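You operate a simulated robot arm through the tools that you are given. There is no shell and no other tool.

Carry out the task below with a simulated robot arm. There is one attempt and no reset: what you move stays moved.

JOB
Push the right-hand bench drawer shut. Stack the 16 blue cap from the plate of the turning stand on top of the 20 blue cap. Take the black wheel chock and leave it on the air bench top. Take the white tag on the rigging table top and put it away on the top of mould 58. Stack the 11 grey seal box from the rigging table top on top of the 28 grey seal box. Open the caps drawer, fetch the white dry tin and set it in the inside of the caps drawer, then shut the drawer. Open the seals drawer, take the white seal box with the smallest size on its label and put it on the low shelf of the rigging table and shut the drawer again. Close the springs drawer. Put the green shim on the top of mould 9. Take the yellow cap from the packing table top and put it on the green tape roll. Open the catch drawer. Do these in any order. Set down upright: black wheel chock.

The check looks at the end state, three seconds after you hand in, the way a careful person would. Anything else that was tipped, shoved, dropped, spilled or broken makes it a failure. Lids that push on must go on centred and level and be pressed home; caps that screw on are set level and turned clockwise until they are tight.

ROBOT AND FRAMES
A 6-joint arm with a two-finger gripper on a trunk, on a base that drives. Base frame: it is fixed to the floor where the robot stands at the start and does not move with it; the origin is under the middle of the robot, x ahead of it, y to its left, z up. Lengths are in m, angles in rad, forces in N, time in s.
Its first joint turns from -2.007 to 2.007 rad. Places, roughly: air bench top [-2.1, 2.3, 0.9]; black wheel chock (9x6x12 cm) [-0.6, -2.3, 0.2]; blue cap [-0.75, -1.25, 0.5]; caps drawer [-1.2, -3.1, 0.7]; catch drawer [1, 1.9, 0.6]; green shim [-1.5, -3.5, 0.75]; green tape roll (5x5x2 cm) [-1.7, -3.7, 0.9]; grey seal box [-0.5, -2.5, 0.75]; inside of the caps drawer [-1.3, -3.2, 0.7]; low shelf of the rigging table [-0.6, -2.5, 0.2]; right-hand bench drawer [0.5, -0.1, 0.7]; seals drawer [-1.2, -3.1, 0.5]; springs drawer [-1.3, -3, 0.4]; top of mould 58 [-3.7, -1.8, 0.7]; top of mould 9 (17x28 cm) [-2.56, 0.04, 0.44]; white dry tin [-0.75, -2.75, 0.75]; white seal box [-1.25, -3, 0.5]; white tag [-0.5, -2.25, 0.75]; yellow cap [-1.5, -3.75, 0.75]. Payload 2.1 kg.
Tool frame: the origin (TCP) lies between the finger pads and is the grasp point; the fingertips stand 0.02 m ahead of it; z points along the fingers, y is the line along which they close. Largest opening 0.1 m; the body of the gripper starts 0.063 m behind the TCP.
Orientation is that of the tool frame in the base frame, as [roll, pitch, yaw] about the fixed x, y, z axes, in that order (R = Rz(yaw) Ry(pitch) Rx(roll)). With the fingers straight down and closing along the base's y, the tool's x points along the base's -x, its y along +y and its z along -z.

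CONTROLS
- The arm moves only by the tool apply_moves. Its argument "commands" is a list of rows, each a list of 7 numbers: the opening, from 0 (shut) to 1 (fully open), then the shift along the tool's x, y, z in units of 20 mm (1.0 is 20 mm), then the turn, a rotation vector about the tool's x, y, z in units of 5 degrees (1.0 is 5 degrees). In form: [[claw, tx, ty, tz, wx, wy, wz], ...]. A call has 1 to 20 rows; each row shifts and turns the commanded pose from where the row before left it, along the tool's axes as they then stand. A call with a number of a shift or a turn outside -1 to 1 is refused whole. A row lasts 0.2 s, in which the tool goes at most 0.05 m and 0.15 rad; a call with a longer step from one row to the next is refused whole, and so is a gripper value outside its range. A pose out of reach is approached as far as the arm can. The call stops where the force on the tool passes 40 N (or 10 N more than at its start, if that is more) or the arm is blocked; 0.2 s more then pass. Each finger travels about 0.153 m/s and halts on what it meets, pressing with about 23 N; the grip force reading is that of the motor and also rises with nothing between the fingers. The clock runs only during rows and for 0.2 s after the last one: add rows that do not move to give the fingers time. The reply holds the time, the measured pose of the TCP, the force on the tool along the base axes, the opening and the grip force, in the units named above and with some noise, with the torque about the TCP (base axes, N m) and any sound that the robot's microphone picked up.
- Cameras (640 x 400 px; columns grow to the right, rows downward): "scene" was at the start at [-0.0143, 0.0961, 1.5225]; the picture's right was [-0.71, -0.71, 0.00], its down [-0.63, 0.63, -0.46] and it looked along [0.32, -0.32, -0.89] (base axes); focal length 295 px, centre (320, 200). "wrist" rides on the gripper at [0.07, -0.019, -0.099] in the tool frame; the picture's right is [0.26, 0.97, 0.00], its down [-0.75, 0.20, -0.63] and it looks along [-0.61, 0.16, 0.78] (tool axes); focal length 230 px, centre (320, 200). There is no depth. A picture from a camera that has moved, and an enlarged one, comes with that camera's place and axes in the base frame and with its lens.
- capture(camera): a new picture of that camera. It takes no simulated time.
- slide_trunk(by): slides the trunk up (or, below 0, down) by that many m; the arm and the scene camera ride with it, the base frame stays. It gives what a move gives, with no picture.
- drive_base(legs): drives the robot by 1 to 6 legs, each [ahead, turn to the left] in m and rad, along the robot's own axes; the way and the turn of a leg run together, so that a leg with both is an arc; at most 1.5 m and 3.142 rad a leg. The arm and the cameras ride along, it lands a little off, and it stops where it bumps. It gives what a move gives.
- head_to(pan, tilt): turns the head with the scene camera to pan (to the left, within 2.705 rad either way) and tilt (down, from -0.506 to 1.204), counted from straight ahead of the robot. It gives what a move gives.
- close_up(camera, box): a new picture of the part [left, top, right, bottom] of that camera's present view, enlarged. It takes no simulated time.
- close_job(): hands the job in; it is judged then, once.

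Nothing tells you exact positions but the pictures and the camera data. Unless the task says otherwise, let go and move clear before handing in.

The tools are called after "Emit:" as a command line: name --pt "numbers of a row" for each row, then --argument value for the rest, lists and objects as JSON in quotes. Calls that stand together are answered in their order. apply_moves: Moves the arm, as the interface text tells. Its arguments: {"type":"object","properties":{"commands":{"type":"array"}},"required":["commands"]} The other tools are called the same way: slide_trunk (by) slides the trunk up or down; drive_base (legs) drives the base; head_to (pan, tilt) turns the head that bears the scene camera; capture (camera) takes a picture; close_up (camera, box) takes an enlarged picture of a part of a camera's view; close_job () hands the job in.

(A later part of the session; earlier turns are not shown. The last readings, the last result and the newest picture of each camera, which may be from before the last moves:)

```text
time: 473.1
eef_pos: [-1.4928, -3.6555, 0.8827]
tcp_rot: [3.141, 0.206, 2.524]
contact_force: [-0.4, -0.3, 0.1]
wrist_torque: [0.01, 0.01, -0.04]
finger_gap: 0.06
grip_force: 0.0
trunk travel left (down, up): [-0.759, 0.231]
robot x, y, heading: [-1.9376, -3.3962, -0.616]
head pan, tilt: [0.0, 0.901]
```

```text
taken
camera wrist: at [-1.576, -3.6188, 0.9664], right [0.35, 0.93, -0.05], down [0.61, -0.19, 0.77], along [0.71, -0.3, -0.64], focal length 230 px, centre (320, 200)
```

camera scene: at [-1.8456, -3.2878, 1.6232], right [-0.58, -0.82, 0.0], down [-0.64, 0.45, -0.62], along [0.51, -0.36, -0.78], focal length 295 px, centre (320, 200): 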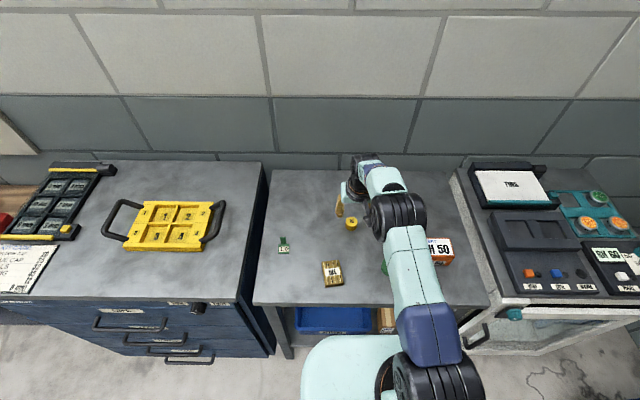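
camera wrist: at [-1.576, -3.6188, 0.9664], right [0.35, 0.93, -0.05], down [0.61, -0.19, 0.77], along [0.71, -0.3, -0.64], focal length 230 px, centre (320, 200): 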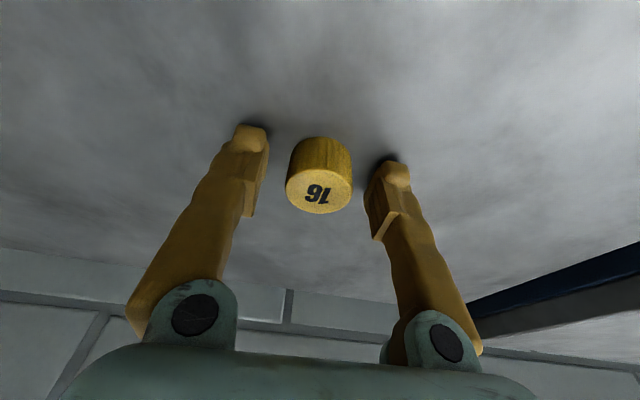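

The fingertips are just above the table and the cap is centred. Closing.

Emit:
apply_moves --pt "0.4 0 0 0 0 0 0" --pt "0.25 0 0 0 0 0 0" --pt "0.2 0 0 0 0 0 0" --pt "0.2 0 0 0 0 0 0"

Emit:
slide_trunk --by 0.1

Emit:
capture --camera "wrist"

```text
time: 474.1
eef_pos: [-1.4935, -3.6555, 0.8831]
tcp_rot: [-3.139, 0.206, 2.524]
contact_force: [-0.4, 0.3, -1.0]
wrist_torque: [-0.01, 0.02, 0.01]
finger_gap: 0.0327
grip_force: 22.7
trunk travel left (down, up): [-0.759, 0.231]
robot x, y, heading: [-1.942, -3.3973, -0.61]
head pan, tilt: [0.0, 0.901]
```

```text
time: 475.5
eef_pos: [-1.4927, -3.6555, 0.9836]
tcp_rot: [-3.141, 0.206, 2.524]
contact_force: [0.4, -0.5, -0.9]
wrist_torque: [0.02, -0.02, -0.01]
finger_gap: 0.0325
grip_force: 22.5
trunk travel left (down, up): [-0.859, 0.131]
robot x, y, heading: [-1.9407, -3.3909, -0.614]
head pan, tilt: [0.0, 0.901]
```

```text
taken
camera wrist: at [-1.5757, -3.6188, 1.0663], right [0.35, 0.93, -0.05], down [0.61, -0.19, 0.77], along [0.71, -0.3, -0.64], focal length 230 px, centre (320, 200)
```

wrist: 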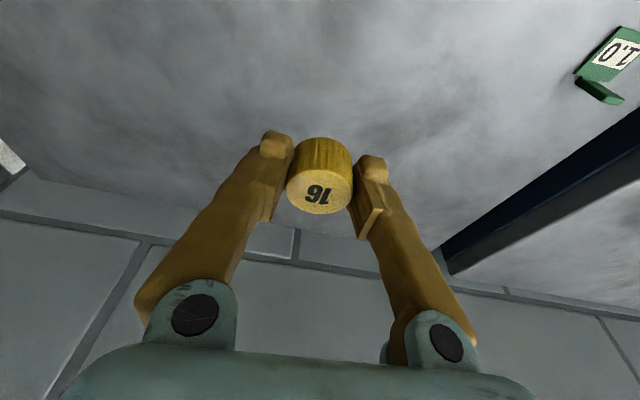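

The cap is held. Keeping the same tilt, I'll move it back and right to hover over the tape roll.

Emit:
apply_moves --pt "0.2 0.95 -0.66 -0.2 0 0 0" --pt "0.2 0.95 -0.66 -0.2 0 0 0" --pt "0.2 0.95 -0.66 -0.2 0 0 0" --pt "0.2 0.95 -0.66 -0.2 0 0 0" --pt "0.2 0.95 -0.66 -0.2 0 0 0" --pt "0.2 0.95 -0.66 -0.2 0 0 0" --pt "0.2 0.95 -0.66 -0.2 0 0 0" --pt "0.2 0 0 0 0 0 0"

Emit:
capture --camera "wrist"

Emit:
capture --camera "scene"

```text
time: 477.3
eef_pos: [-1.658, -3.6506, 0.9827]
tcp_rot: [-3.14, 0.206, 2.523]
contact_force: [-0.2, 0.5, 0.3]
wrist_torque: [-0.02, -0.01, -0.01]
finger_gap: 0.0329
grip_force: 23.0
trunk travel left (down, up): [-0.859, 0.131]
robot x, y, heading: [-1.9387, -3.3964, -0.615]
head pan, tilt: [0.0, 0.901]
```

```text
taken
camera wrist: at [-1.7404, -3.615, 1.0657], right [0.35, 0.93, -0.05], down [0.61, -0.19, 0.77], along [0.71, -0.3, -0.64], focal length 230 px, centre (320, 200)
```

wrist: 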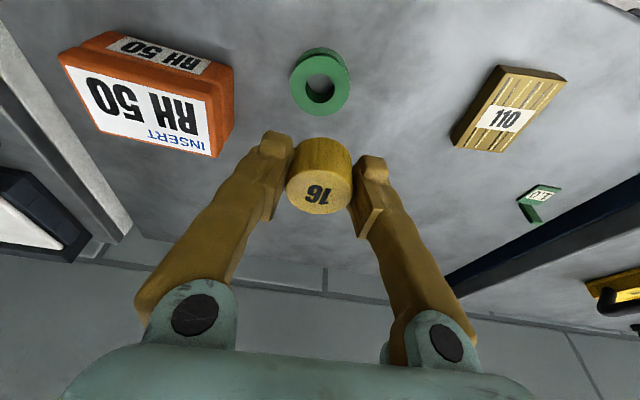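

```text
taken
camera scene: at [-1.8448, -3.2882, 1.6451], right [-0.58, -0.82, 0.0], down [-0.64, 0.45, -0.62], along [0.51, -0.36, -0.78], focal length 295 px, centre (320, 200)
```

scene: 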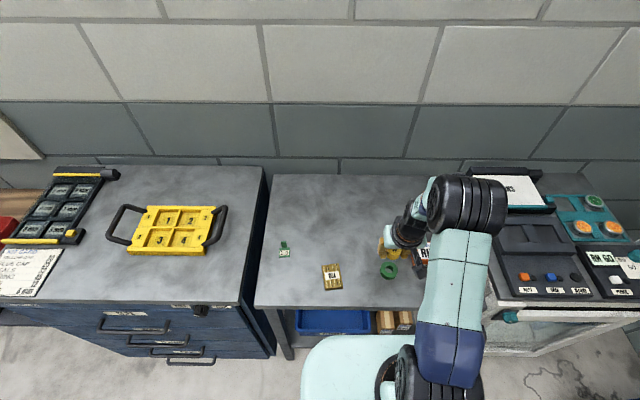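

Emit:
close_up --camera "wrist" --box '[256, 30, 384, 220]'

```text
2.11 times, centred on (320, 125) of wrist
camera zoom: at [-1.7404, -3.615, 1.0657], right [0.35, 0.93, -0.05], down [0.61, -0.19, 0.77], along [0.71, -0.3, -0.64], focal length 484 px, centre (320, 358)
```

zoom: 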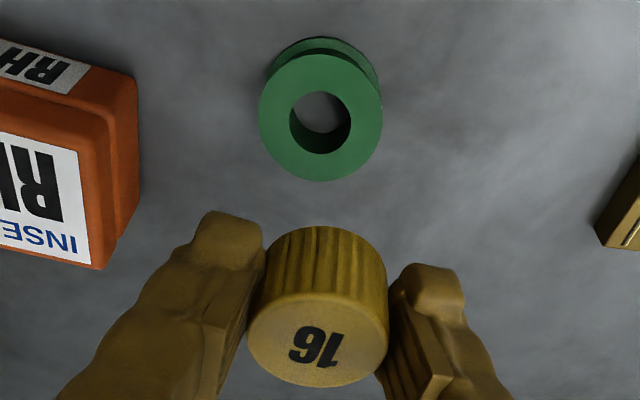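

Emit:
apply_moves --pt "0.2 0.2 -0.3 -0.04 0 0 0" --pt "0.2 0 0 0 0 0 0"

Emit:
slide_trunk --by -0.06

Emit:
close_up --camera "wrist" --box '[256, 60, 384, 250]'

Emit:
close_up --camera "scene" --box '[340, 200, 468, 300]'

```text
time: 477.9
eef_pos: [-1.6639, -3.6538, 0.9832]
tcp_rot: [-3.14, 0.206, 2.525]
contact_force: [0.1, 0.3, 0.5]
wrist_torque: [0.02, 0.0, -0.03]
finger_gap: 0.0326
grip_force: 23.1
trunk travel left (down, up): [-0.859, 0.131]
robot x, y, heading: [-1.9388, -3.3932, -0.617]
head pan, tilt: [0.0, 0.901]
```

```text
time: 478.9
eef_pos: [-1.6651, -3.6555, 0.9225]
tcp_rot: [-3.141, 0.205, 2.523]
contact_force: [0.2, -0.5, 0.1]
wrist_torque: [0.01, -0.04, -0.01]
finger_gap: 0.0327
grip_force: 23.2
trunk travel left (down, up): [-0.799, 0.191]
robot x, y, heading: [-1.9401, -3.3936, -0.61]
head pan, tilt: [0.0, 0.901]
```

```text
2.11 times, centred on (320, 155) of wrist
camera zoom: at [-1.7469, -3.6174, 1.0057], right [0.35, 0.93, -0.05], down [0.61, -0.19, 0.77], along [0.71, -0.3, -0.64], focal length 484 px, centre (320, 295)
```

zoom: 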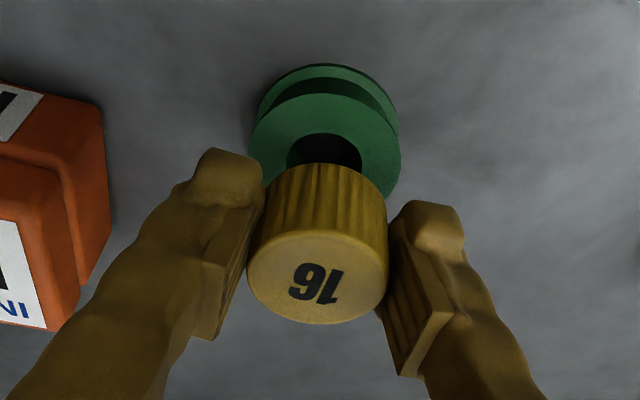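

```text
4.00 times, centred on (404, 250) of scene
camera zoom: at [-1.8455, -3.2882, 1.5851], right [-0.58, -0.82, 0.0], down [-0.64, 0.45, -0.62], along [0.51, -0.36, -0.78], focal length 1180 px, centre (-16, 0)
```

zoom: 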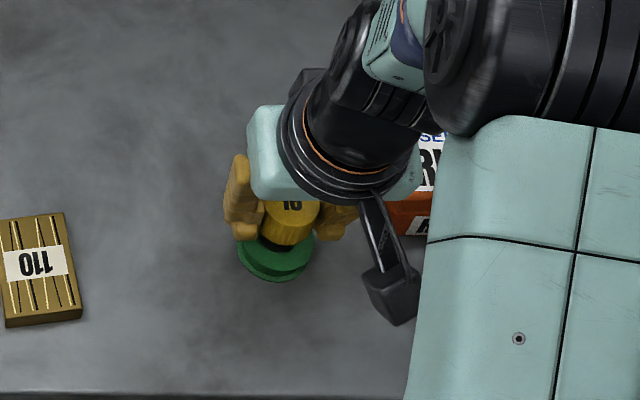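

Cap and roll are aligned within about 2 mm. I'll lower in small steps until contact.

Emit:
slide_trunk --by -0.015

Emit:
close_up --camera "wrist" --box '[256, 60, 384, 250]'

Emit:
slide_trunk --by -0.005

Emit:
slide_trunk --by -0.004

```text
time: 479.5
eef_pos: [-1.6634, -3.6547, 0.9072]
tcp_rot: [3.141, 0.208, 2.525]
contact_force: [-0.9, 0.2, -0.6]
wrist_torque: [0.01, 0.0, -0.04]
finger_gap: 0.0329
grip_force: 23.3
trunk travel left (down, up): [-0.784, 0.206]
robot x, y, heading: [-1.937, -3.3935, -0.614]
head pan, tilt: [0.0, 0.901]
```

```text
2.11 times, centred on (320, 155) of wrist
camera zoom: at [-1.7469, -3.6174, 0.9907], right [0.35, 0.93, -0.05], down [0.61, -0.19, 0.77], along [0.71, -0.3, -0.64], focal length 484 px, centre (320, 295)
```

zoom: 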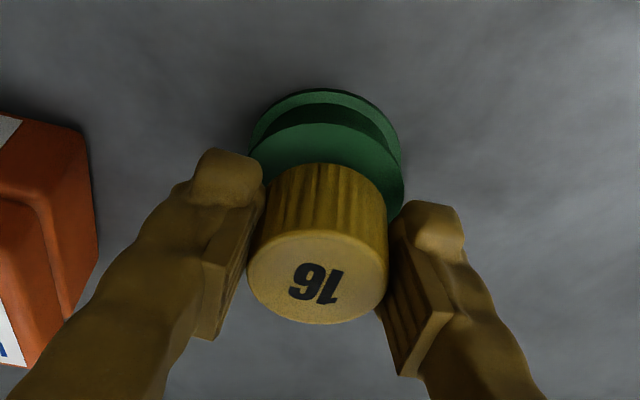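

```text
time: 480.0
eef_pos: [-1.6644, -3.6539, 0.9016]
tcp_rot: [-3.14, 0.207, 2.524]
contact_force: [0.1, 0.2, -0.7]
wrist_torque: [-0.02, 0.02, 0.0]
finger_gap: 0.0327
grip_force: 23.0
trunk travel left (down, up): [-0.779, 0.211]
robot x, y, heading: [-1.9398, -3.3955, -0.616]
head pan, tilt: [0.0, 0.901]
```

```text
time: 480.6
eef_pos: [-1.6634, -3.6542, 0.9004]
tcp_rot: [-3.141, 0.21, 2.523]
contact_force: [1.3, -0.6, 16.2]
wrist_torque: [-0.07, -0.01, -0.01]
finger_gap: 0.0326
grip_force: 22.7
trunk travel left (down, up): [-0.775, 0.215]
robot x, y, heading: [-1.9406, -3.3951, -0.613]
head pan, tilt: [0.0, 0.901]
```

Contact at 16 N. I'll check alignment, relieve and release.

Emit:
close_up --camera "wrist" --box '[256, 60, 384, 250]'

Emit:
slide_trunk --by 0.002

Emit:
apply_moves --pt "0.36 0 0 0 0 0 0" --pt "0.42 0 0 0 0 0 0" --pt "0.5 0 0 0 0 0 0" --pt "0.6 0 0 0 0 0 0" --pt "0.6 0 0 0 0 0 0"

Emit:
slide_trunk --by 0.1

Emit:
capture --camera "wrist"

Emit:
close_up --camera "scene" --box '[330, 200, 458, 300]'

```text
2.11 times, centred on (320, 155) of wrist
camera zoom: at [-1.7475, -3.617, 0.9829], right [0.35, 0.93, -0.06], down [0.61, -0.18, 0.77], along [0.71, -0.31, -0.63], focal length 484 px, centre (320, 295)
```

zoom: 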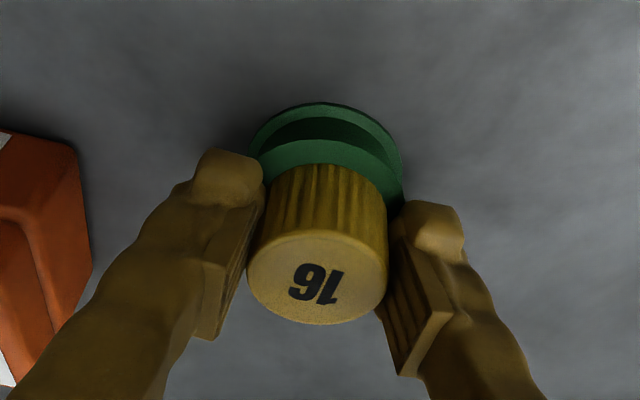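

```text
time: 481.1
eef_pos: [-1.6651, -3.6529, 0.9002]
tcp_rot: [3.14, 0.207, 2.525]
contact_force: [1.0, -1.9, 4.7]
wrist_torque: [-0.05, -0.03, 0.01]
finger_gap: 0.0328
grip_force: 22.9
trunk travel left (down, up): [-0.777, 0.213]
robot x, y, heading: [-1.9401, -3.3978, -0.611]
head pan, tilt: [0.0, 0.901]
```

```text
time: 482.3
eef_pos: [-1.6636, -3.6529, 0.9009]
tcp_rot: [3.141, 0.206, 2.524]
contact_force: [0.4, -0.5, 0.1]
wrist_torque: [0.06, 0.0, 0.03]
finger_gap: 0.0601
grip_force: 0.1
trunk travel left (down, up): [-0.777, 0.213]
robot x, y, heading: [-1.9409, -3.3972, -0.61]
head pan, tilt: [0.0, 0.901]
```

```text
time: 483.6
eef_pos: [-1.6633, -3.6544, 1.0016]
tcp_rot: [3.14, 0.208, 2.524]
contact_force: [0.1, 0.0, -0.5]
wrist_torque: [0.0, 0.01, 0.02]
finger_gap: 0.0599
grip_force: 0.1
trunk travel left (down, up): [-0.877, 0.113]
robot x, y, heading: [-1.9406, -3.3949, -0.616]
head pan, tilt: [0.0, 0.901]
```

```text
taken
camera wrist: at [-1.7468, -3.6174, 1.0837], right [0.35, 0.93, -0.05], down [0.61, -0.19, 0.77], along [0.71, -0.3, -0.64], focal length 230 px, centre (320, 200)
```

wrist: 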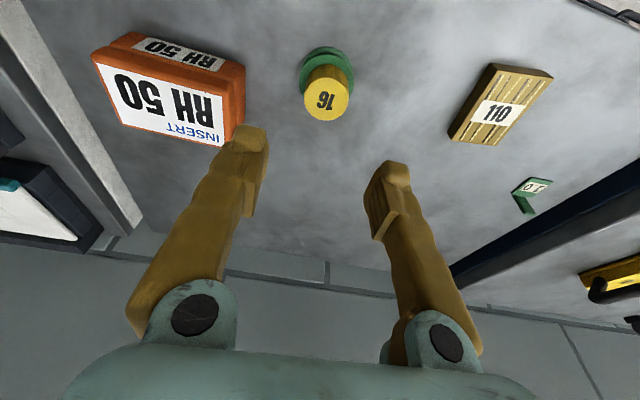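

```text
4.00 times, centred on (394, 250) of scene
camera zoom: at [-1.8453, -3.2882, 1.6632], right [-0.58, -0.82, 0.0], down [-0.64, 0.45, -0.62], along [0.51, -0.36, -0.78], focal length 1180 px, centre (24, 0)
```

zoom: 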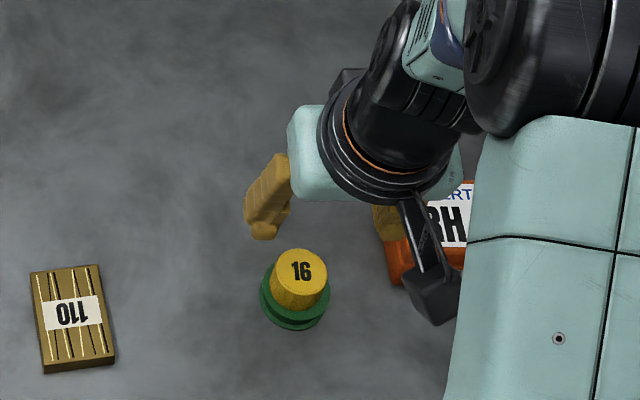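

The yellow cap sits on the tape roll. Next the green shim: I'll back up, shift left about 0.25 m, and inspect it closely.

Emit:
drive_base --legs '[[-0.2, 0], [0, 1.571], [0.25, 0], [0, -1.571], [0.18, 0]]'

Emit:
capture --camera "wrist"

Emit:
capture --camera "scene"

```text
time: 495.3
eef_pos: [-1.5548, -3.4791, 1.0022]
tcp_rot: [3.14, 0.209, 2.445]
contact_force: [0.4, 0.0, 0.3]
wrist_torque: [-0.01, -0.03, 0.03]
finger_gap: 0.0601
grip_force: 0.3
trunk travel left (down, up): [-0.877, 0.113]
robot x, y, heading: [-1.8059, -3.1961, -0.696]
head pan, tilt: [0.0, 0.901]
```

```text
taken
camera wrist: at [-1.6351, -3.4363, 1.0844], right [0.43, 0.9, -0.05], down [0.59, -0.23, 0.77], along [0.68, -0.36, -0.63], focal length 230 px, centre (320, 200)
```

wrist: 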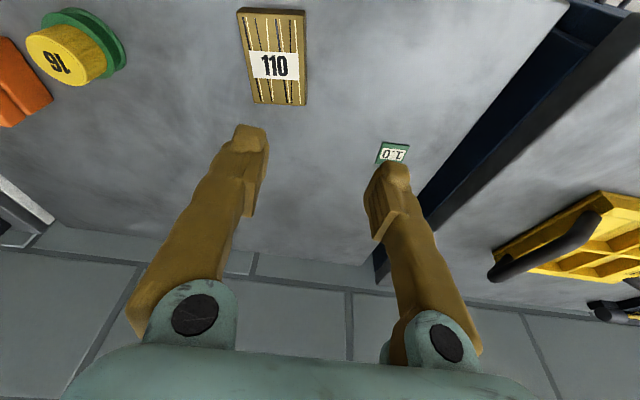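

```text
taken
camera scene: at [-1.7083, -3.0995, 1.6632], right [-0.64, -0.77, 0.0], down [-0.6, 0.5, -0.62], along [0.48, -0.4, -0.78], focal length 295 px, centre (320, 200)
```

scene: 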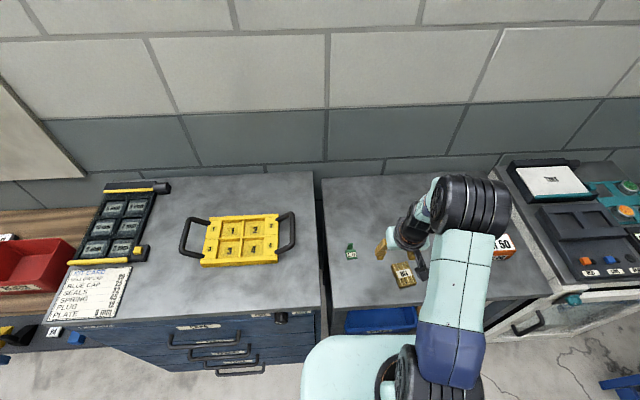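

Emit:
drive_base --legs '[[0, 0.076]]'

Emit:
apply_moves --pt "0.6 -0.5 0.9 0 0 0.8 0" --pt "0.6 -0.5 0.9 0 0 0.8 0" --pt "0.6 -0.5 0.9 0 0 0.8 0" --pt "0.6 0 0 0 0 0 0"

Emit:
capture --camera "wrist"

Emit:
close_up --camera "scene" --box '[300, 210, 428, 290]'

```text
time: 496.2
eef_pos: [-1.5325, -3.4616, 0.9989]
tcp_rot: [3.141, 0.203, 2.519]
contact_force: [0.2, -0.1, 0.1]
wrist_torque: [-0.04, 0.03, 0.03]
finger_gap: 0.0599
grip_force: 0.0
trunk travel left (down, up): [-0.877, 0.113]
robot x, y, heading: [-1.8082, -3.2013, -0.619]
head pan, tilt: [0.0, 0.901]
```

```text
time: 497.2
eef_pos: [-1.4769, -3.4337, 1.0053]
tcp_rot: [3.141, -0.005, 2.521]
contact_force: [0.5, -0.5, 0.6]
wrist_torque: [-0.01, -0.02, 0.02]
finger_gap: 0.0599
grip_force: 0.0
trunk travel left (down, up): [-0.877, 0.113]
robot x, y, heading: [-1.8067, -3.2009, -0.617]
head pan, tilt: [0.0, 0.901]
```

```text
taken
camera wrist: at [-1.5449, -3.4086, 1.1053], right [0.35, 0.94, 0.0], down [0.73, -0.28, 0.63], along [0.59, -0.22, -0.78], focal length 230 px, centre (320, 200)
```

wrist: 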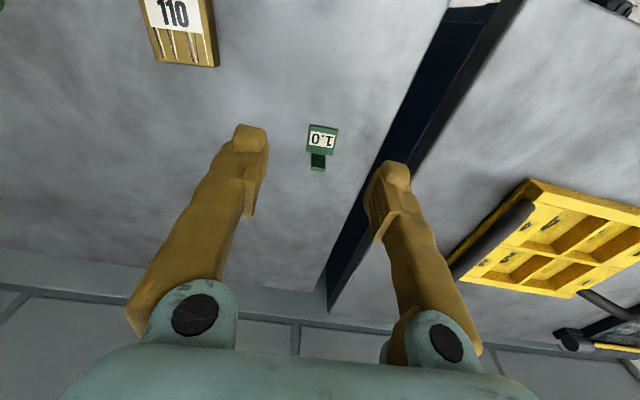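

```text
5.00 times, centred on (364, 250) of scene
camera zoom: at [-1.7137, -3.0942, 1.6632], right [-0.58, -0.82, 0.0], down [-0.64, 0.45, -0.62], along [0.51, -0.36, -0.78], focal length 1475 px, centre (100, -50)
```

zoom: 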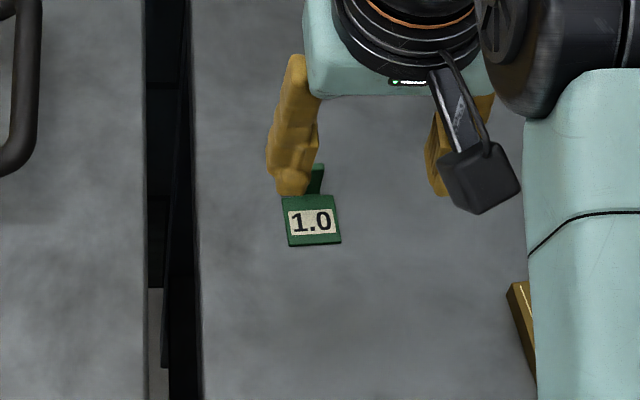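

The shim is a small flat plate with an upright tab at its rear edge; the tab's flat faces are best gripped along the forward direction. I'll roll the wrist -90° and look again.

Emit:
apply_moves --pt "0.5 0 0 0 0 0 -1" --pt "0.5 0 0 0 0 0 -1" --pt "0.5 0 0 0 0 0 -1" --pt "0.5 0 0 0 0 0 -1" --pt "0.5 0 0 0 0 0 -1" --pt "0.5 0 0 0 0 0 -1" --pt "0.5 0 0 0 0 0 -1" --pt "0.5 0 0 0 0 0 -1" --pt "0.5 0 0 0 0 0 -1" --pt "0.5 0 0 0 0 0 -1" --pt "0.5 0 0 0 0 0 -1" --pt "0.5 0 0 0 0 0 -1" --pt "0.5 0 0 0 0 0 -1" --pt "0.5 0 0 0 0 0 -1" --pt "0.5 0 0 0 0 0 -1" --pt "0.5 0 0 0 0 0 -1" --pt "0.5 0 0 0 0 0 -1" --pt "0.5 0 0 0 0 0 -1"

Emit:
slide_trunk --by -0.05

Emit:
capture --camera "wrist"

Emit:
close_up --camera "scene" --box '[300, 210, 428, 290]'

```text
time: 501.0
eef_pos: [-1.4767, -3.4337, 1.0047]
tcp_rot: [3.138, 0.0, -2.19]
contact_force: [-0.1, 0.3, 0.1]
wrist_torque: [-0.01, 0.01, -0.01]
finger_gap: 0.0502
grip_force: 0.0
trunk travel left (down, up): [-0.877, 0.113]
robot x, y, heading: [-1.8069, -3.2007, -0.621]
head pan, tilt: [0.0, 0.901]
```

```text
time: 501.9
eef_pos: [-1.4777, -3.4338, 0.9554]
tcp_rot: [3.138, 0.0, -2.193]
contact_force: [-0.9, -0.1, 0.6]
wrist_torque: [0.03, -0.04, 0.01]
finger_gap: 0.0501
grip_force: 0.0
trunk travel left (down, up): [-0.827, 0.163]
robot x, y, heading: [-1.8054, -3.1957, -0.615]
head pan, tilt: [0.0, 0.901]
```

```text
taken
camera wrist: at [-1.5033, -3.5016, 1.0546], right [-0.94, 0.35, 0.0], down [0.28, 0.73, 0.63], along [0.22, 0.59, -0.78], focal length 230 px, centre (320, 200)
```

wrist: 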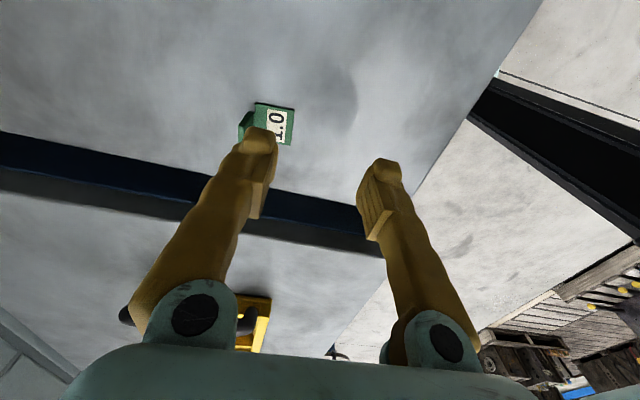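

```text
5.00 times, centred on (364, 250) of scene
camera zoom: at [-1.7136, -3.0941, 1.6131], right [-0.58, -0.82, 0.0], down [-0.64, 0.45, -0.62], along [0.51, -0.36, -0.78], focal length 1475 px, centre (100, -50)
```

zoom: 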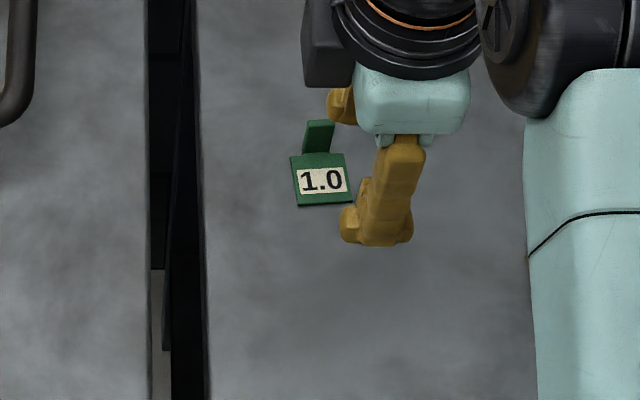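

The tab is at about e1 0.85, e2 -3.64. Moving over it and checking again.

Emit:
apply_moves --pt "0.5 -0.19 -0.97 0 0 0 0" --pt "0.5 -0.19 -0.97 0 0 0 0" --pt "0.5 -0.19 -0.97 0 0 0 0" --pt "0.5 0 0 0 0 0 0"

Emit:
capture --camera "wrist"

Emit:
close_up --camera "wrist" --box '[240, 60, 400, 180]'

```text
time: 502.9
eef_pos: [-1.4245, -3.46, 0.9541]
tcp_rot: [3.138, 0.001, -2.192]
contact_force: [-0.5, -0.1, 0.7]
wrist_torque: [0.0, 0.0, 0.0]
finger_gap: 0.05
grip_force: 0.1
trunk travel left (down, up): [-0.827, 0.163]
robot x, y, heading: [-1.8057, -3.2016, -0.624]
head pan, tilt: [0.0, 0.901]
```

```text
taken
camera wrist: at [-1.4503, -3.5267, 1.0544], right [-0.94, 0.35, 0.0], down [0.28, 0.73, 0.63], along [0.22, 0.59, -0.78], focal length 230 px, centre (320, 200)
```

wrist: 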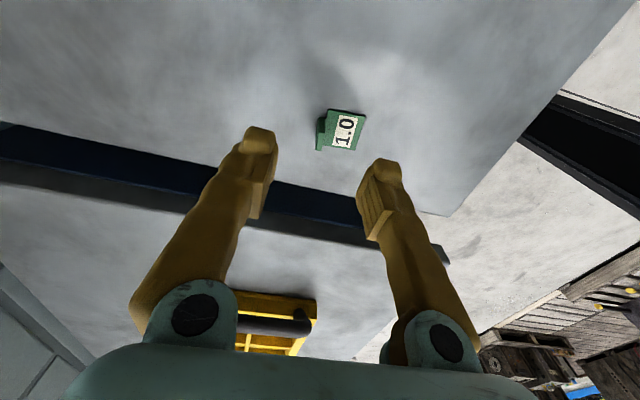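

```text
3.33 times, centred on (320, 120) of wrist
camera zoom: at [-1.4503, -3.5267, 1.0544], right [-0.94, 0.35, 0.0], down [0.28, 0.73, 0.63], along [0.22, 0.59, -0.78], focal length 767 px, centre (320, 467)
```

zoom: 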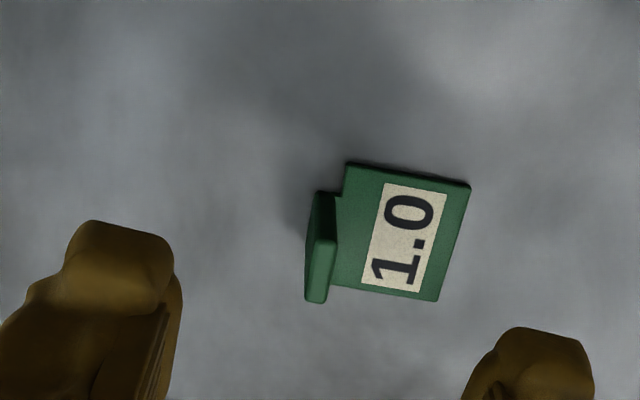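

The TCP is within 3 mm of the tab. Lowering so the tips stay just above the plate.

Emit:
slide_trunk --by -0.05

Emit:
close_up --camera "wrist" --box '[220, 90, 420, 215]'

Emit:
close_up --camera "scene" --box '[300, 210, 428, 290]'

```text
time: 503.8
eef_pos: [-1.4249, -3.4591, 0.9041]
tcp_rot: [3.137, 0.001, -2.191]
contact_force: [0.0, -0.4, 0.0]
wrist_torque: [-0.01, -0.01, 0.01]
finger_gap: 0.0497
grip_force: 0.0
trunk travel left (down, up): [-0.777, 0.213]
robot x, y, heading: [-1.8057, -3.2008, -0.62]
head pan, tilt: [0.0, 0.901]
```

```text
3.20 times, centred on (320, 152) of wrist
camera zoom: at [-1.4503, -3.5268, 1.0043], right [-0.94, 0.35, 0.0], down [0.28, 0.73, 0.63], along [0.22, 0.59, -0.78], focal length 736 px, centre (320, 352)
```

zoom: 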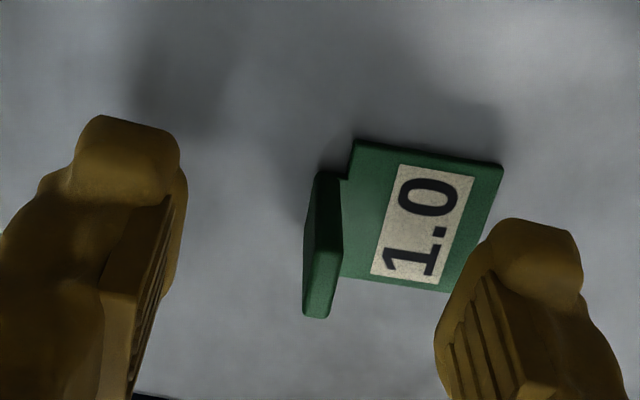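

```text
5.00 times, centred on (364, 250) of scene
camera zoom: at [-1.7135, -3.0941, 1.5631], right [-0.58, -0.82, 0.0], down [-0.64, 0.45, -0.62], along [0.51, -0.36, -0.78], focal length 1475 px, centre (100, -50)
```

zoom: 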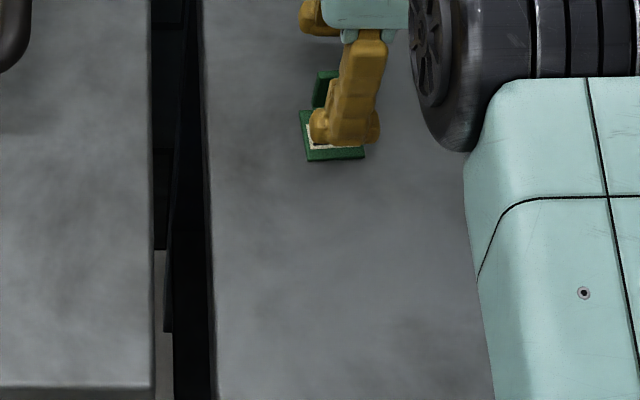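

Emit:
apply_moves --pt "0.4 -0.2 0.03 0.4 0 0 0" --pt "0.4 0 0 0.35 0 0 0" --pt "0.4 0 0 0 0 0 0"

Emit:
close_up --camera "wrist" --box '[220, 90, 420, 215]'

```text
time: 504.6
eef_pos: [-1.4225, -3.4568, 0.8881]
tcp_rot: [3.138, 0.0, -2.192]
contact_force: [0.4, -0.2, 0.0]
wrist_torque: [-0.01, 0.05, 0.0]
finger_gap: 0.04
grip_force: 0.2
trunk travel left (down, up): [-0.777, 0.213]
robot x, y, heading: [-1.8046, -3.2033, -0.616]
head pan, tilt: [0.0, 0.901]
```

```text
3.20 times, centred on (320, 152) of wrist
camera zoom: at [-1.4487, -3.5229, 0.988], right [-0.94, 0.35, 0.0], down [0.28, 0.73, 0.63], along [0.22, 0.59, -0.78], focal length 736 px, centre (320, 352)
```

zoom: 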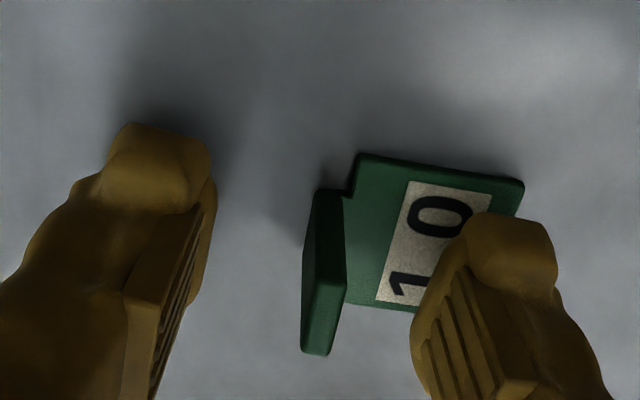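

Emit:
apply_moves --pt "0.4 0 0 0.2 0 0 0" --pt "0.2 0 0 0 0 0 0" --pt "0.05 0 0 0 0 0 0" --pt "0 0 0 0 0 0 0" --pt "0 0 0 0 0 0 0" --pt "0 0 0 0 0 0 0"

Emit:
close_up --camera "wrist" --box '[220, 90, 420, 215]'

```text
time: 506.0
eef_pos: [-1.4233, -3.4565, 0.885]
tcp_rot: [3.138, 0.0, -2.193]
contact_force: [0.6, 0.2, -0.4]
wrist_torque: [0.0, -0.02, -0.01]
finger_gap: 0.0058
grip_force: 22.8
trunk travel left (down, up): [-0.777, 0.213]
robot x, y, heading: [-1.8106, -3.2014, -0.618]
head pan, tilt: [0.0, 0.901]
```

```text
3.20 times, centred on (320, 152) of wrist
camera zoom: at [-1.4484, -3.5233, 0.9846], right [-0.94, 0.35, 0.0], down [0.28, 0.73, 0.63], along [0.22, 0.59, -0.78], focal length 736 px, centre (320, 352)
```

zoom: 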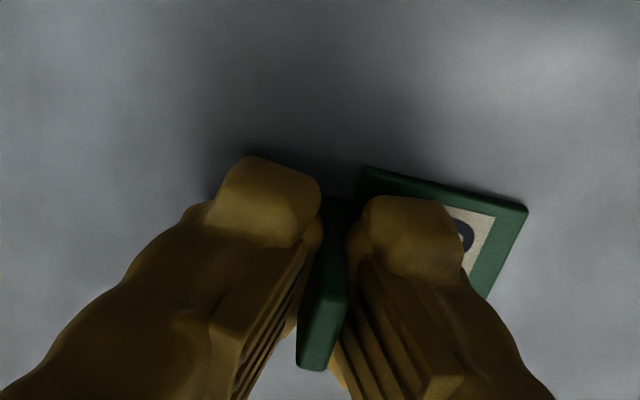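

The shim is gripped by its tab (5.8 mm). Lifting, retracting, and heading toward mould 9.

Emit:
slide_trunk --by 0.12

Emit:
drive_base --legs '[[-0.3, 0]]'

Emit:
apply_moves --pt "0 0 1 0 0 0 0" --pt "0 0 1 0 0 0 0" --pt "0 0 1 0 0 0 0" --pt "0 0 1 0 0 0 0" --pt "0 0 1 0 0 0 0"

Emit:
capture --camera "wrist"

Emit:
head_to --pan 2.0 --tilt 0.5

Emit:
capture --camera "scene"

```text
time: 507.5
eef_pos: [-1.4221, -3.4552, 1.0045]
tcp_rot: [3.138, 0.0, -2.191]
contact_force: [-0.2, 0.0, -0.1]
wrist_torque: [0.02, 0.01, 0.01]
finger_gap: 0.0061
grip_force: 22.8
trunk travel left (down, up): [-0.897, 0.093]
robot x, y, heading: [-1.8067, -3.1995, -0.618]
head pan, tilt: [0.0, 0.901]
```

```text
time: 509.5
eef_pos: [-1.6667, -3.2841, 1.0044]
tcp_rot: [3.135, 0.0, -2.195]
contact_force: [-1.0, 0.1, -1.0]
wrist_torque: [-0.01, 0.01, 0.0]
finger_gap: 0.0061
grip_force: 23.0
trunk travel left (down, up): [-0.897, 0.093]
robot x, y, heading: [-2.054, -3.0245, -0.623]
head pan, tilt: [0.0, 0.901]
```

```text
time: 510.7
eef_pos: [-1.7497, -3.2222, 1.0037]
tcp_rot: [3.139, 0.0, -2.196]
contact_force: [0.0, -0.4, -0.5]
wrist_torque: [-0.04, -0.03, 0.01]
finger_gap: 0.0059
grip_force: 23.1
trunk travel left (down, up): [-0.897, 0.093]
robot x, y, heading: [-2.056, -3.0263, -0.625]
head pan, tilt: [0.0, 0.901]
```

```text
taken
camera wrist: at [-1.7759, -3.2907, 1.1043], right [-0.93, 0.36, 0.0], down [0.28, 0.73, 0.63], along [0.22, 0.59, -0.78], focal length 230 px, centre (320, 200)
```

wrist: 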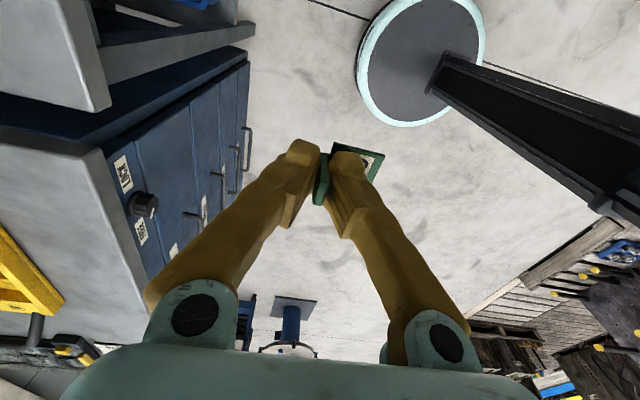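

```text
time: 512.7
eef_pos: [-1.7497, -3.2244, 1.0042]
tcp_rot: [3.139, 0.002, -2.196]
contact_force: [0.0, -0.4, -0.9]
wrist_torque: [0.0, -0.01, 0.0]
finger_gap: 0.0058
grip_force: 22.9
trunk travel left (down, up): [-0.897, 0.093]
robot x, y, heading: [-2.0557, -3.0275, -0.621]
head pan, tilt: [2.0, 0.499]
```

```text
taken
camera scene: at [-2.0011, -2.7874, 1.717], right [0.98, -0.19, 0.0], down [-0.09, -0.47, -0.88], along [0.17, 0.86, -0.48], focal length 295 px, centre (320, 200)
```

scene: 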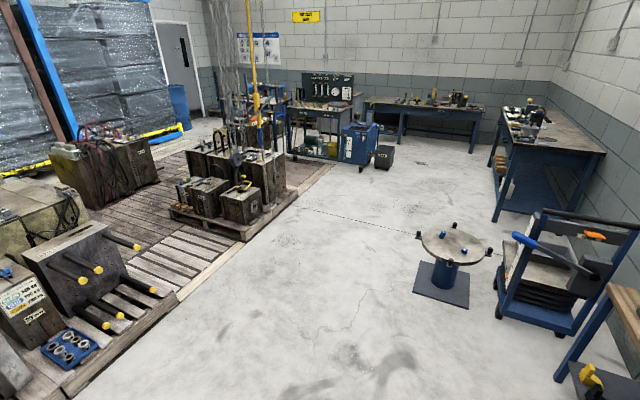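

I see the mould area; mould 9 should be the small one near (211,185) in this view. Zooming in.

Emit:
close_up --camera "scene" --box '[150, 120, 320, 250]'

Emit:
drive_base --legs '[[0, 2.1], [1.4, 0]]'

Emit:
head_to --pan 0.4 --tilt 0.6

Emit:
capture --camera "scene"

```text
3.08 times, centred on (235, 185) of scene
camera zoom: at [-2.0011, -2.7874, 1.717], right [0.98, -0.19, 0.0], down [-0.09, -0.47, -0.88], along [0.17, 0.86, -0.48], focal length 908 px, centre (582, 246)
```

zoom: 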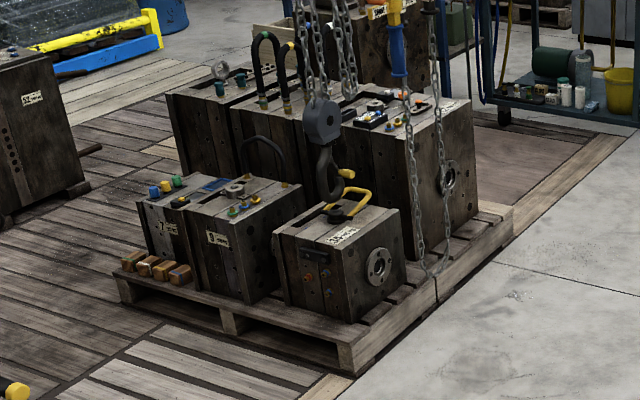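

```text
time: 524.5
eef_pos: [-1.9566, -1.3069, 1.005]
tcp_rot: [3.139, 0.0, -0.063]
contact_force: [-0.2, -0.7, -0.1]
wrist_torque: [0.01, -0.01, 0.02]
finger_gap: 0.006
grip_force: 23.3
trunk travel left (down, up): [-0.897, 0.093]
robot x, y, heading: [-1.957, -1.6671, 1.511]
head pan, tilt: [2.0, 0.499]
```

```text
time: 526.2
eef_pos: [-1.9561, -1.3069, 1.0039]
tcp_rot: [3.137, -0.002, -0.063]
contact_force: [-0.6, -0.1, -0.7]
wrist_torque: [0.04, 0.04, 0.0]
finger_gap: 0.0057
grip_force: 22.9
trunk travel left (down, up): [-0.897, 0.093]
robot x, y, heading: [-1.9649, -1.6631, 1.512]
head pan, tilt: [0.4, 0.6]
```

```text
taken
camera scene: at [-2.134, -1.6353, 1.7079], right [0.94, 0.34, 0.0], down [0.19, -0.53, -0.83], along [-0.28, 0.78, -0.56], focal length 295 px, centre (320, 200)
```

scene: 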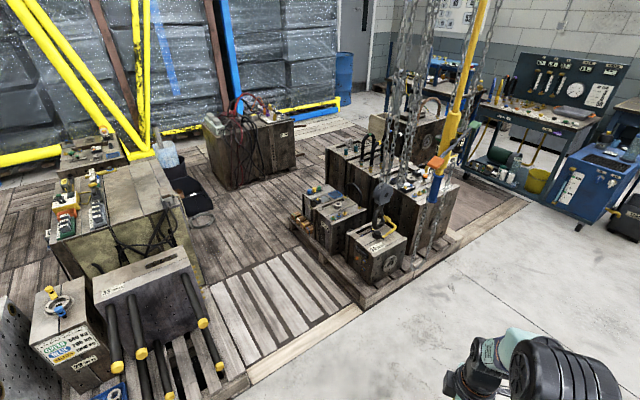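

Emit:
close_up --camera "scene" --box '[280, 160, 440, 290]'

```text
3.08 times, centred on (360, 225) of scene
camera zoom: at [-2.134, -1.6353, 1.7079], right [0.94, 0.34, 0.0], down [0.19, -0.53, -0.83], along [-0.28, 0.78, -0.56], focal length 908 px, centre (197, 123)
```

zoom: 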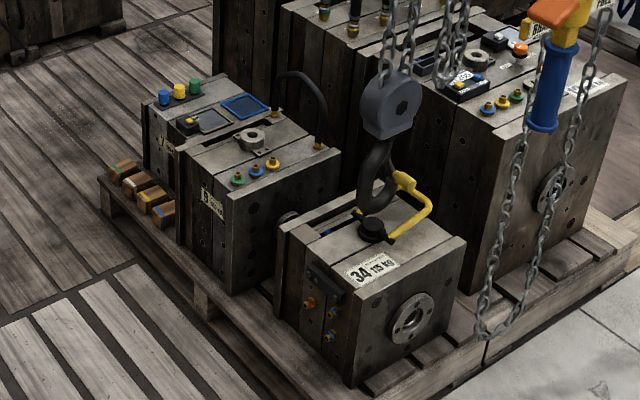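

Mould 9 is the middle small mould, about 0.45 m behind the pallet's front edge, with mould 34 and a crane hook in front of it. I'll go closer to the deck edge to see what is flat floor and what is raised.

Emit:
drive_base --legs '[[0, 0.078], [0.82, 0], [0, 0.85]]'

Emit:
head_to --pan 0.1 --tilt 0.75

Emit:
capture --camera "scene"

```text
time: 530.9
eef_pos: [-1.984, -0.5246, 1.0051]
tcp_rot: [3.123, -0.001, 0.009]
contact_force: [3.6, -11.8, 4.6]
wrist_torque: [1.46, 0.62, 0.51]
finger_gap: 0.0061
grip_force: 23.3
trunk travel left (down, up): [-0.897, 0.093]
robot x, y, heading: [-1.9706, -0.8764, 1.573]
head pan, tilt: [0.4, 0.6]
stopped in leg 2: the robot was blocked; the commanded pose is now the measured one
```

```text
time: 531.7
eef_pos: [-1.9835, -0.5235, 1.0046]
tcp_rot: [3.124, -0.001, 0.009]
contact_force: [9.4, -18.2, -0.9]
wrist_torque: [1.96, 1.03, 0.64]
finger_gap: 0.0058
grip_force: 22.8
trunk travel left (down, up): [-0.897, 0.093]
robot x, y, heading: [-1.966, -0.8737, 1.574]
head pan, tilt: [0.099, 0.75]
```

```text
taken
camera scene: at [-2.1126, -0.8602, 1.6956], right [0.99, 0.11, 0.0], down [0.07, -0.67, -0.74], along [-0.08, 0.73, -0.68], focal length 295 px, centre (320, 200)
```

scene: 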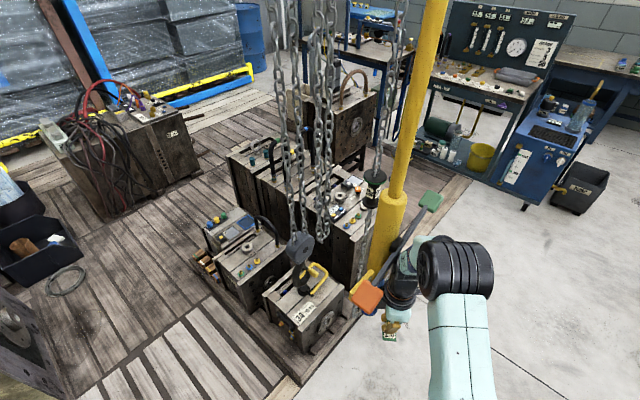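

My gripper has run into a bar with orange and green ends on the yellow crane post. I'll back off straight away and examine it.

Emit:
drive_base --legs '[[-0.15, 0]]'

Emit:
capture --camera "scene"

Emit:
close_up --camera "scene" --box '[320, 120, 480, 320]'

Emit:
head_to --pan 0.1 --tilt 0.0

Emit:
capture --camera "scene"

```text
time: 533.0
eef_pos: [-1.9865, -0.6475, 0.9945]
tcp_rot: [3.099, -0.005, 0.01]
contact_force: [0.5, -0.3, 0.7]
wrist_torque: [0.11, 0.0, -0.01]
finger_gap: 0.0057
grip_force: 23.1
trunk travel left (down, up): [-0.897, 0.093]
robot x, y, heading: [-1.9728, -1.0174, 1.574]
head pan, tilt: [0.099, 0.75]
```

```text
taken
camera scene: at [-2.1173, -0.9802, 1.6948], right [0.99, 0.11, 0.0], down [0.07, -0.69, -0.72], along [-0.08, 0.72, -0.69], focal length 295 px, centre (320, 200)
```

scene: 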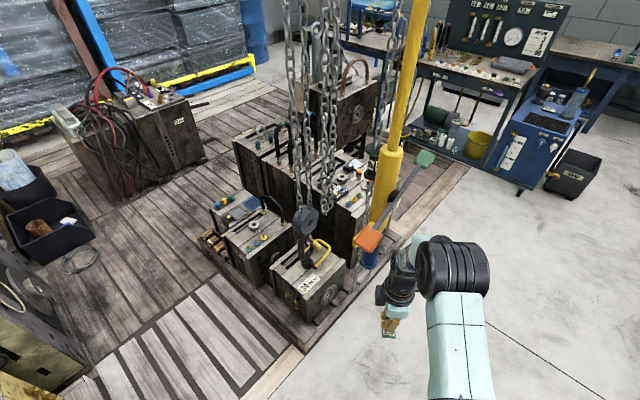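

```text
2.00 times, centred on (400, 220) of scene
camera zoom: at [-2.1173, -0.9802, 1.6948], right [0.99, 0.11, 0.0], down [0.07, -0.69, -0.72], along [-0.08, 0.72, -0.69], focal length 590 px, centre (160, 160)
```

zoom: 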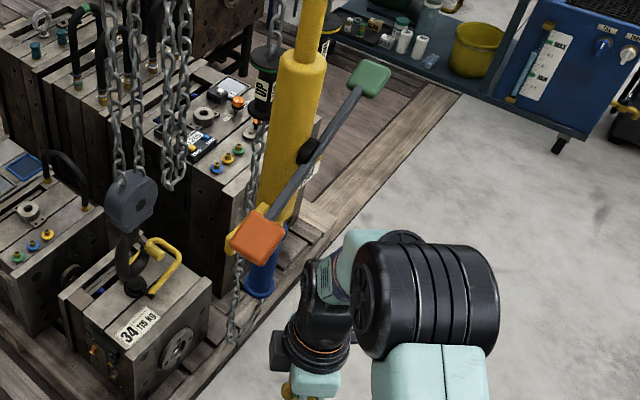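

```text
time: 534.1
eef_pos: [-1.9865, -0.6589, 0.999]
tcp_rot: [3.109, -0.004, 0.012]
contact_force: [0.3, -0.2, 0.3]
wrist_torque: [0.04, 0.01, -0.01]
finger_gap: 0.0059
grip_force: 23.2
trunk travel left (down, up): [-0.897, 0.093]
robot x, y, heading: [-1.9703, -1.0192, 1.582]
head pan, tilt: [0.099, 0.0]
```

```text
taken
camera scene: at [-2.1178, -0.992, 1.7631], right [0.99, 0.11, 0.0], down [0.0, 0.0, -1.0], along [-0.11, 0.99, 0.0], focal length 295 px, centre (320, 200)
```

scene: 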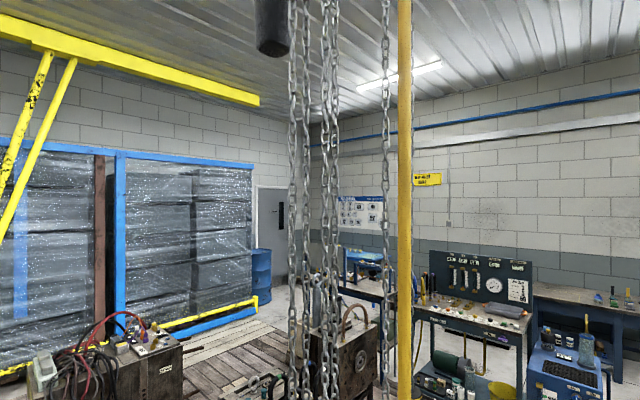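

The bar seems to be a rigid control lever on a hanging yellow rod at about z 1.2; it stopped me without moving. I'll back further away, turn toward the deck at a spot clear of it, and look at the deck edge.

Emit:
drive_base --legs '[[-0.3, 0], [0, 0.94]]'

Emit:
head_to --pan 0.0 --tilt 0.7

Emit:
capture --camera "scene"

Emit:
close_up --camera "scene" --box '[250, 180, 500, 340]'

```text
time: 538.6
eef_pos: [-2.2768, -1.1272, 0.9996]
tcp_rot: [3.108, -0.004, 0.99]
contact_force: [-0.6, 0.3, 0.0]
wrist_torque: [0.0, -0.02, -0.01]
finger_gap: 0.0058
grip_force: 22.5
trunk travel left (down, up): [-0.897, 0.093]
robot x, y, heading: [-1.9664, -1.3126, 2.558]
head pan, tilt: [0.099, 0.0]
```

```text
time: 539.7
eef_pos: [-2.2772, -1.128, 0.9989]
tcp_rot: [3.107, -0.002, 0.99]
contact_force: [-0.3, -0.2, -0.7]
wrist_torque: [-0.02, -0.01, 0.0]
finger_gap: 0.0058
grip_force: 23.3
trunk travel left (down, up): [-0.897, 0.093]
robot x, y, heading: [-1.9686, -1.3154, 2.557]
head pan, tilt: [0.0, 0.7]
```

```text
taken
camera scene: at [-2.0638, -1.4172, 1.6994], right [0.55, 0.83, 0.0], down [0.54, -0.35, -0.77], along [-0.64, 0.42, -0.64], focal length 295 px, centre (320, 200)
```

scene: 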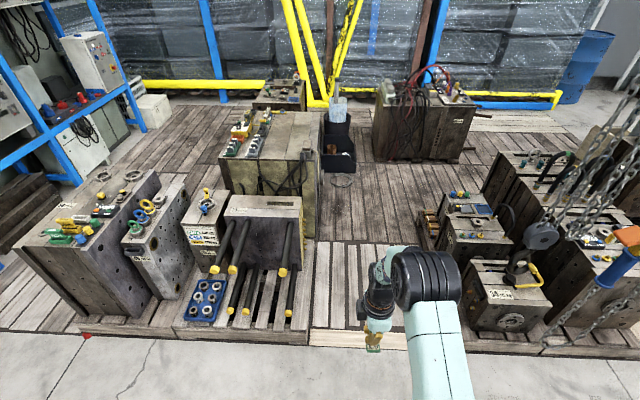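

```text
2.50 times, centred on (375, 260) of scene
camera zoom: at [-2.0638, -1.4172, 1.6994], right [0.55, 0.83, 0.0], down [0.54, -0.35, -0.77], along [-0.64, 0.42, -0.64], focal length 737 px, centre (182, 50)
```

zoom: 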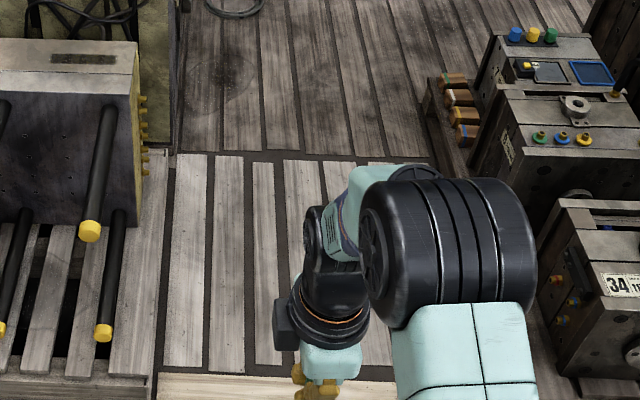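

The lane between the two mould pallets is a plank floor about 0.84 m wide, apparently flush. I'll try driving down it slowly toward mould 9.

Emit:
drive_base --legs '[[0, -0.195], [0.6, 0]]'

Emit:
drive_base --legs '[[0.3, 0]]'

Emit:
head_to --pan -0.5 --tilt 0.8

Emit:
capture --camera "scene"

```text
time: 543.7
eef_pos: [-2.6388, -0.6586, 0.9995]
tcp_rot: [3.11, -0.004, 0.781]
contact_force: [0.1, 0.1, -0.2]
wrist_torque: [0.03, 0.02, -0.01]
finger_gap: 0.0059
grip_force: 23.5
trunk travel left (down, up): [-0.897, 0.093]
robot x, y, heading: [-2.378, -0.9083, 2.354]
head pan, tilt: [0.0, 0.7]
```

```text
time: 545.8
eef_pos: [-2.8503, -0.4469, 0.9983]
tcp_rot: [3.109, -0.003, 0.784]
contact_force: [-0.3, 0.0, -0.4]
wrist_torque: [-0.01, -0.04, 0.02]
finger_gap: 0.0061
grip_force: 23.7
trunk travel left (down, up): [-0.897, 0.093]
robot x, y, heading: [-2.5821, -0.6944, 2.355]
head pan, tilt: [0.0, 0.7]
```

```text
time: 546.7
eef_pos: [-2.8519, -0.4466, 0.9981]
tcp_rot: [3.109, -0.003, 0.785]
contact_force: [-0.4, 0.3, 0.4]
wrist_torque: [-0.03, -0.03, 0.02]
finger_gap: 0.006
grip_force: 23.3
trunk travel left (down, up): [-0.897, 0.093]
robot x, y, heading: [-2.5856, -0.6909, 2.348]
head pan, tilt: [-0.499, 0.799]
```

```text
taken
camera scene: at [-2.6652, -0.756, 1.6911], right [0.96, 0.28, 0.0], down [0.2, -0.69, -0.7], along [-0.2, 0.67, -0.72], focal length 295 px, centre (320, 200)
```

scene: 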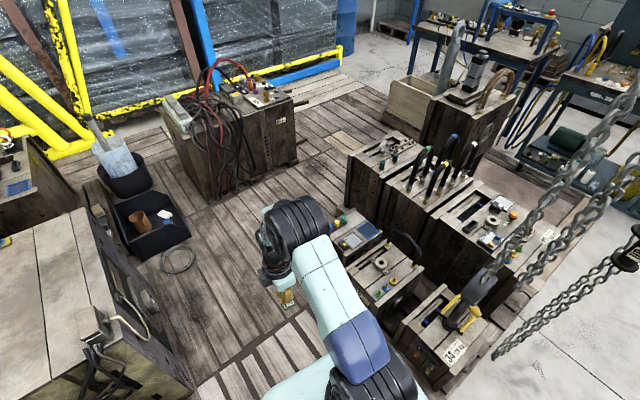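

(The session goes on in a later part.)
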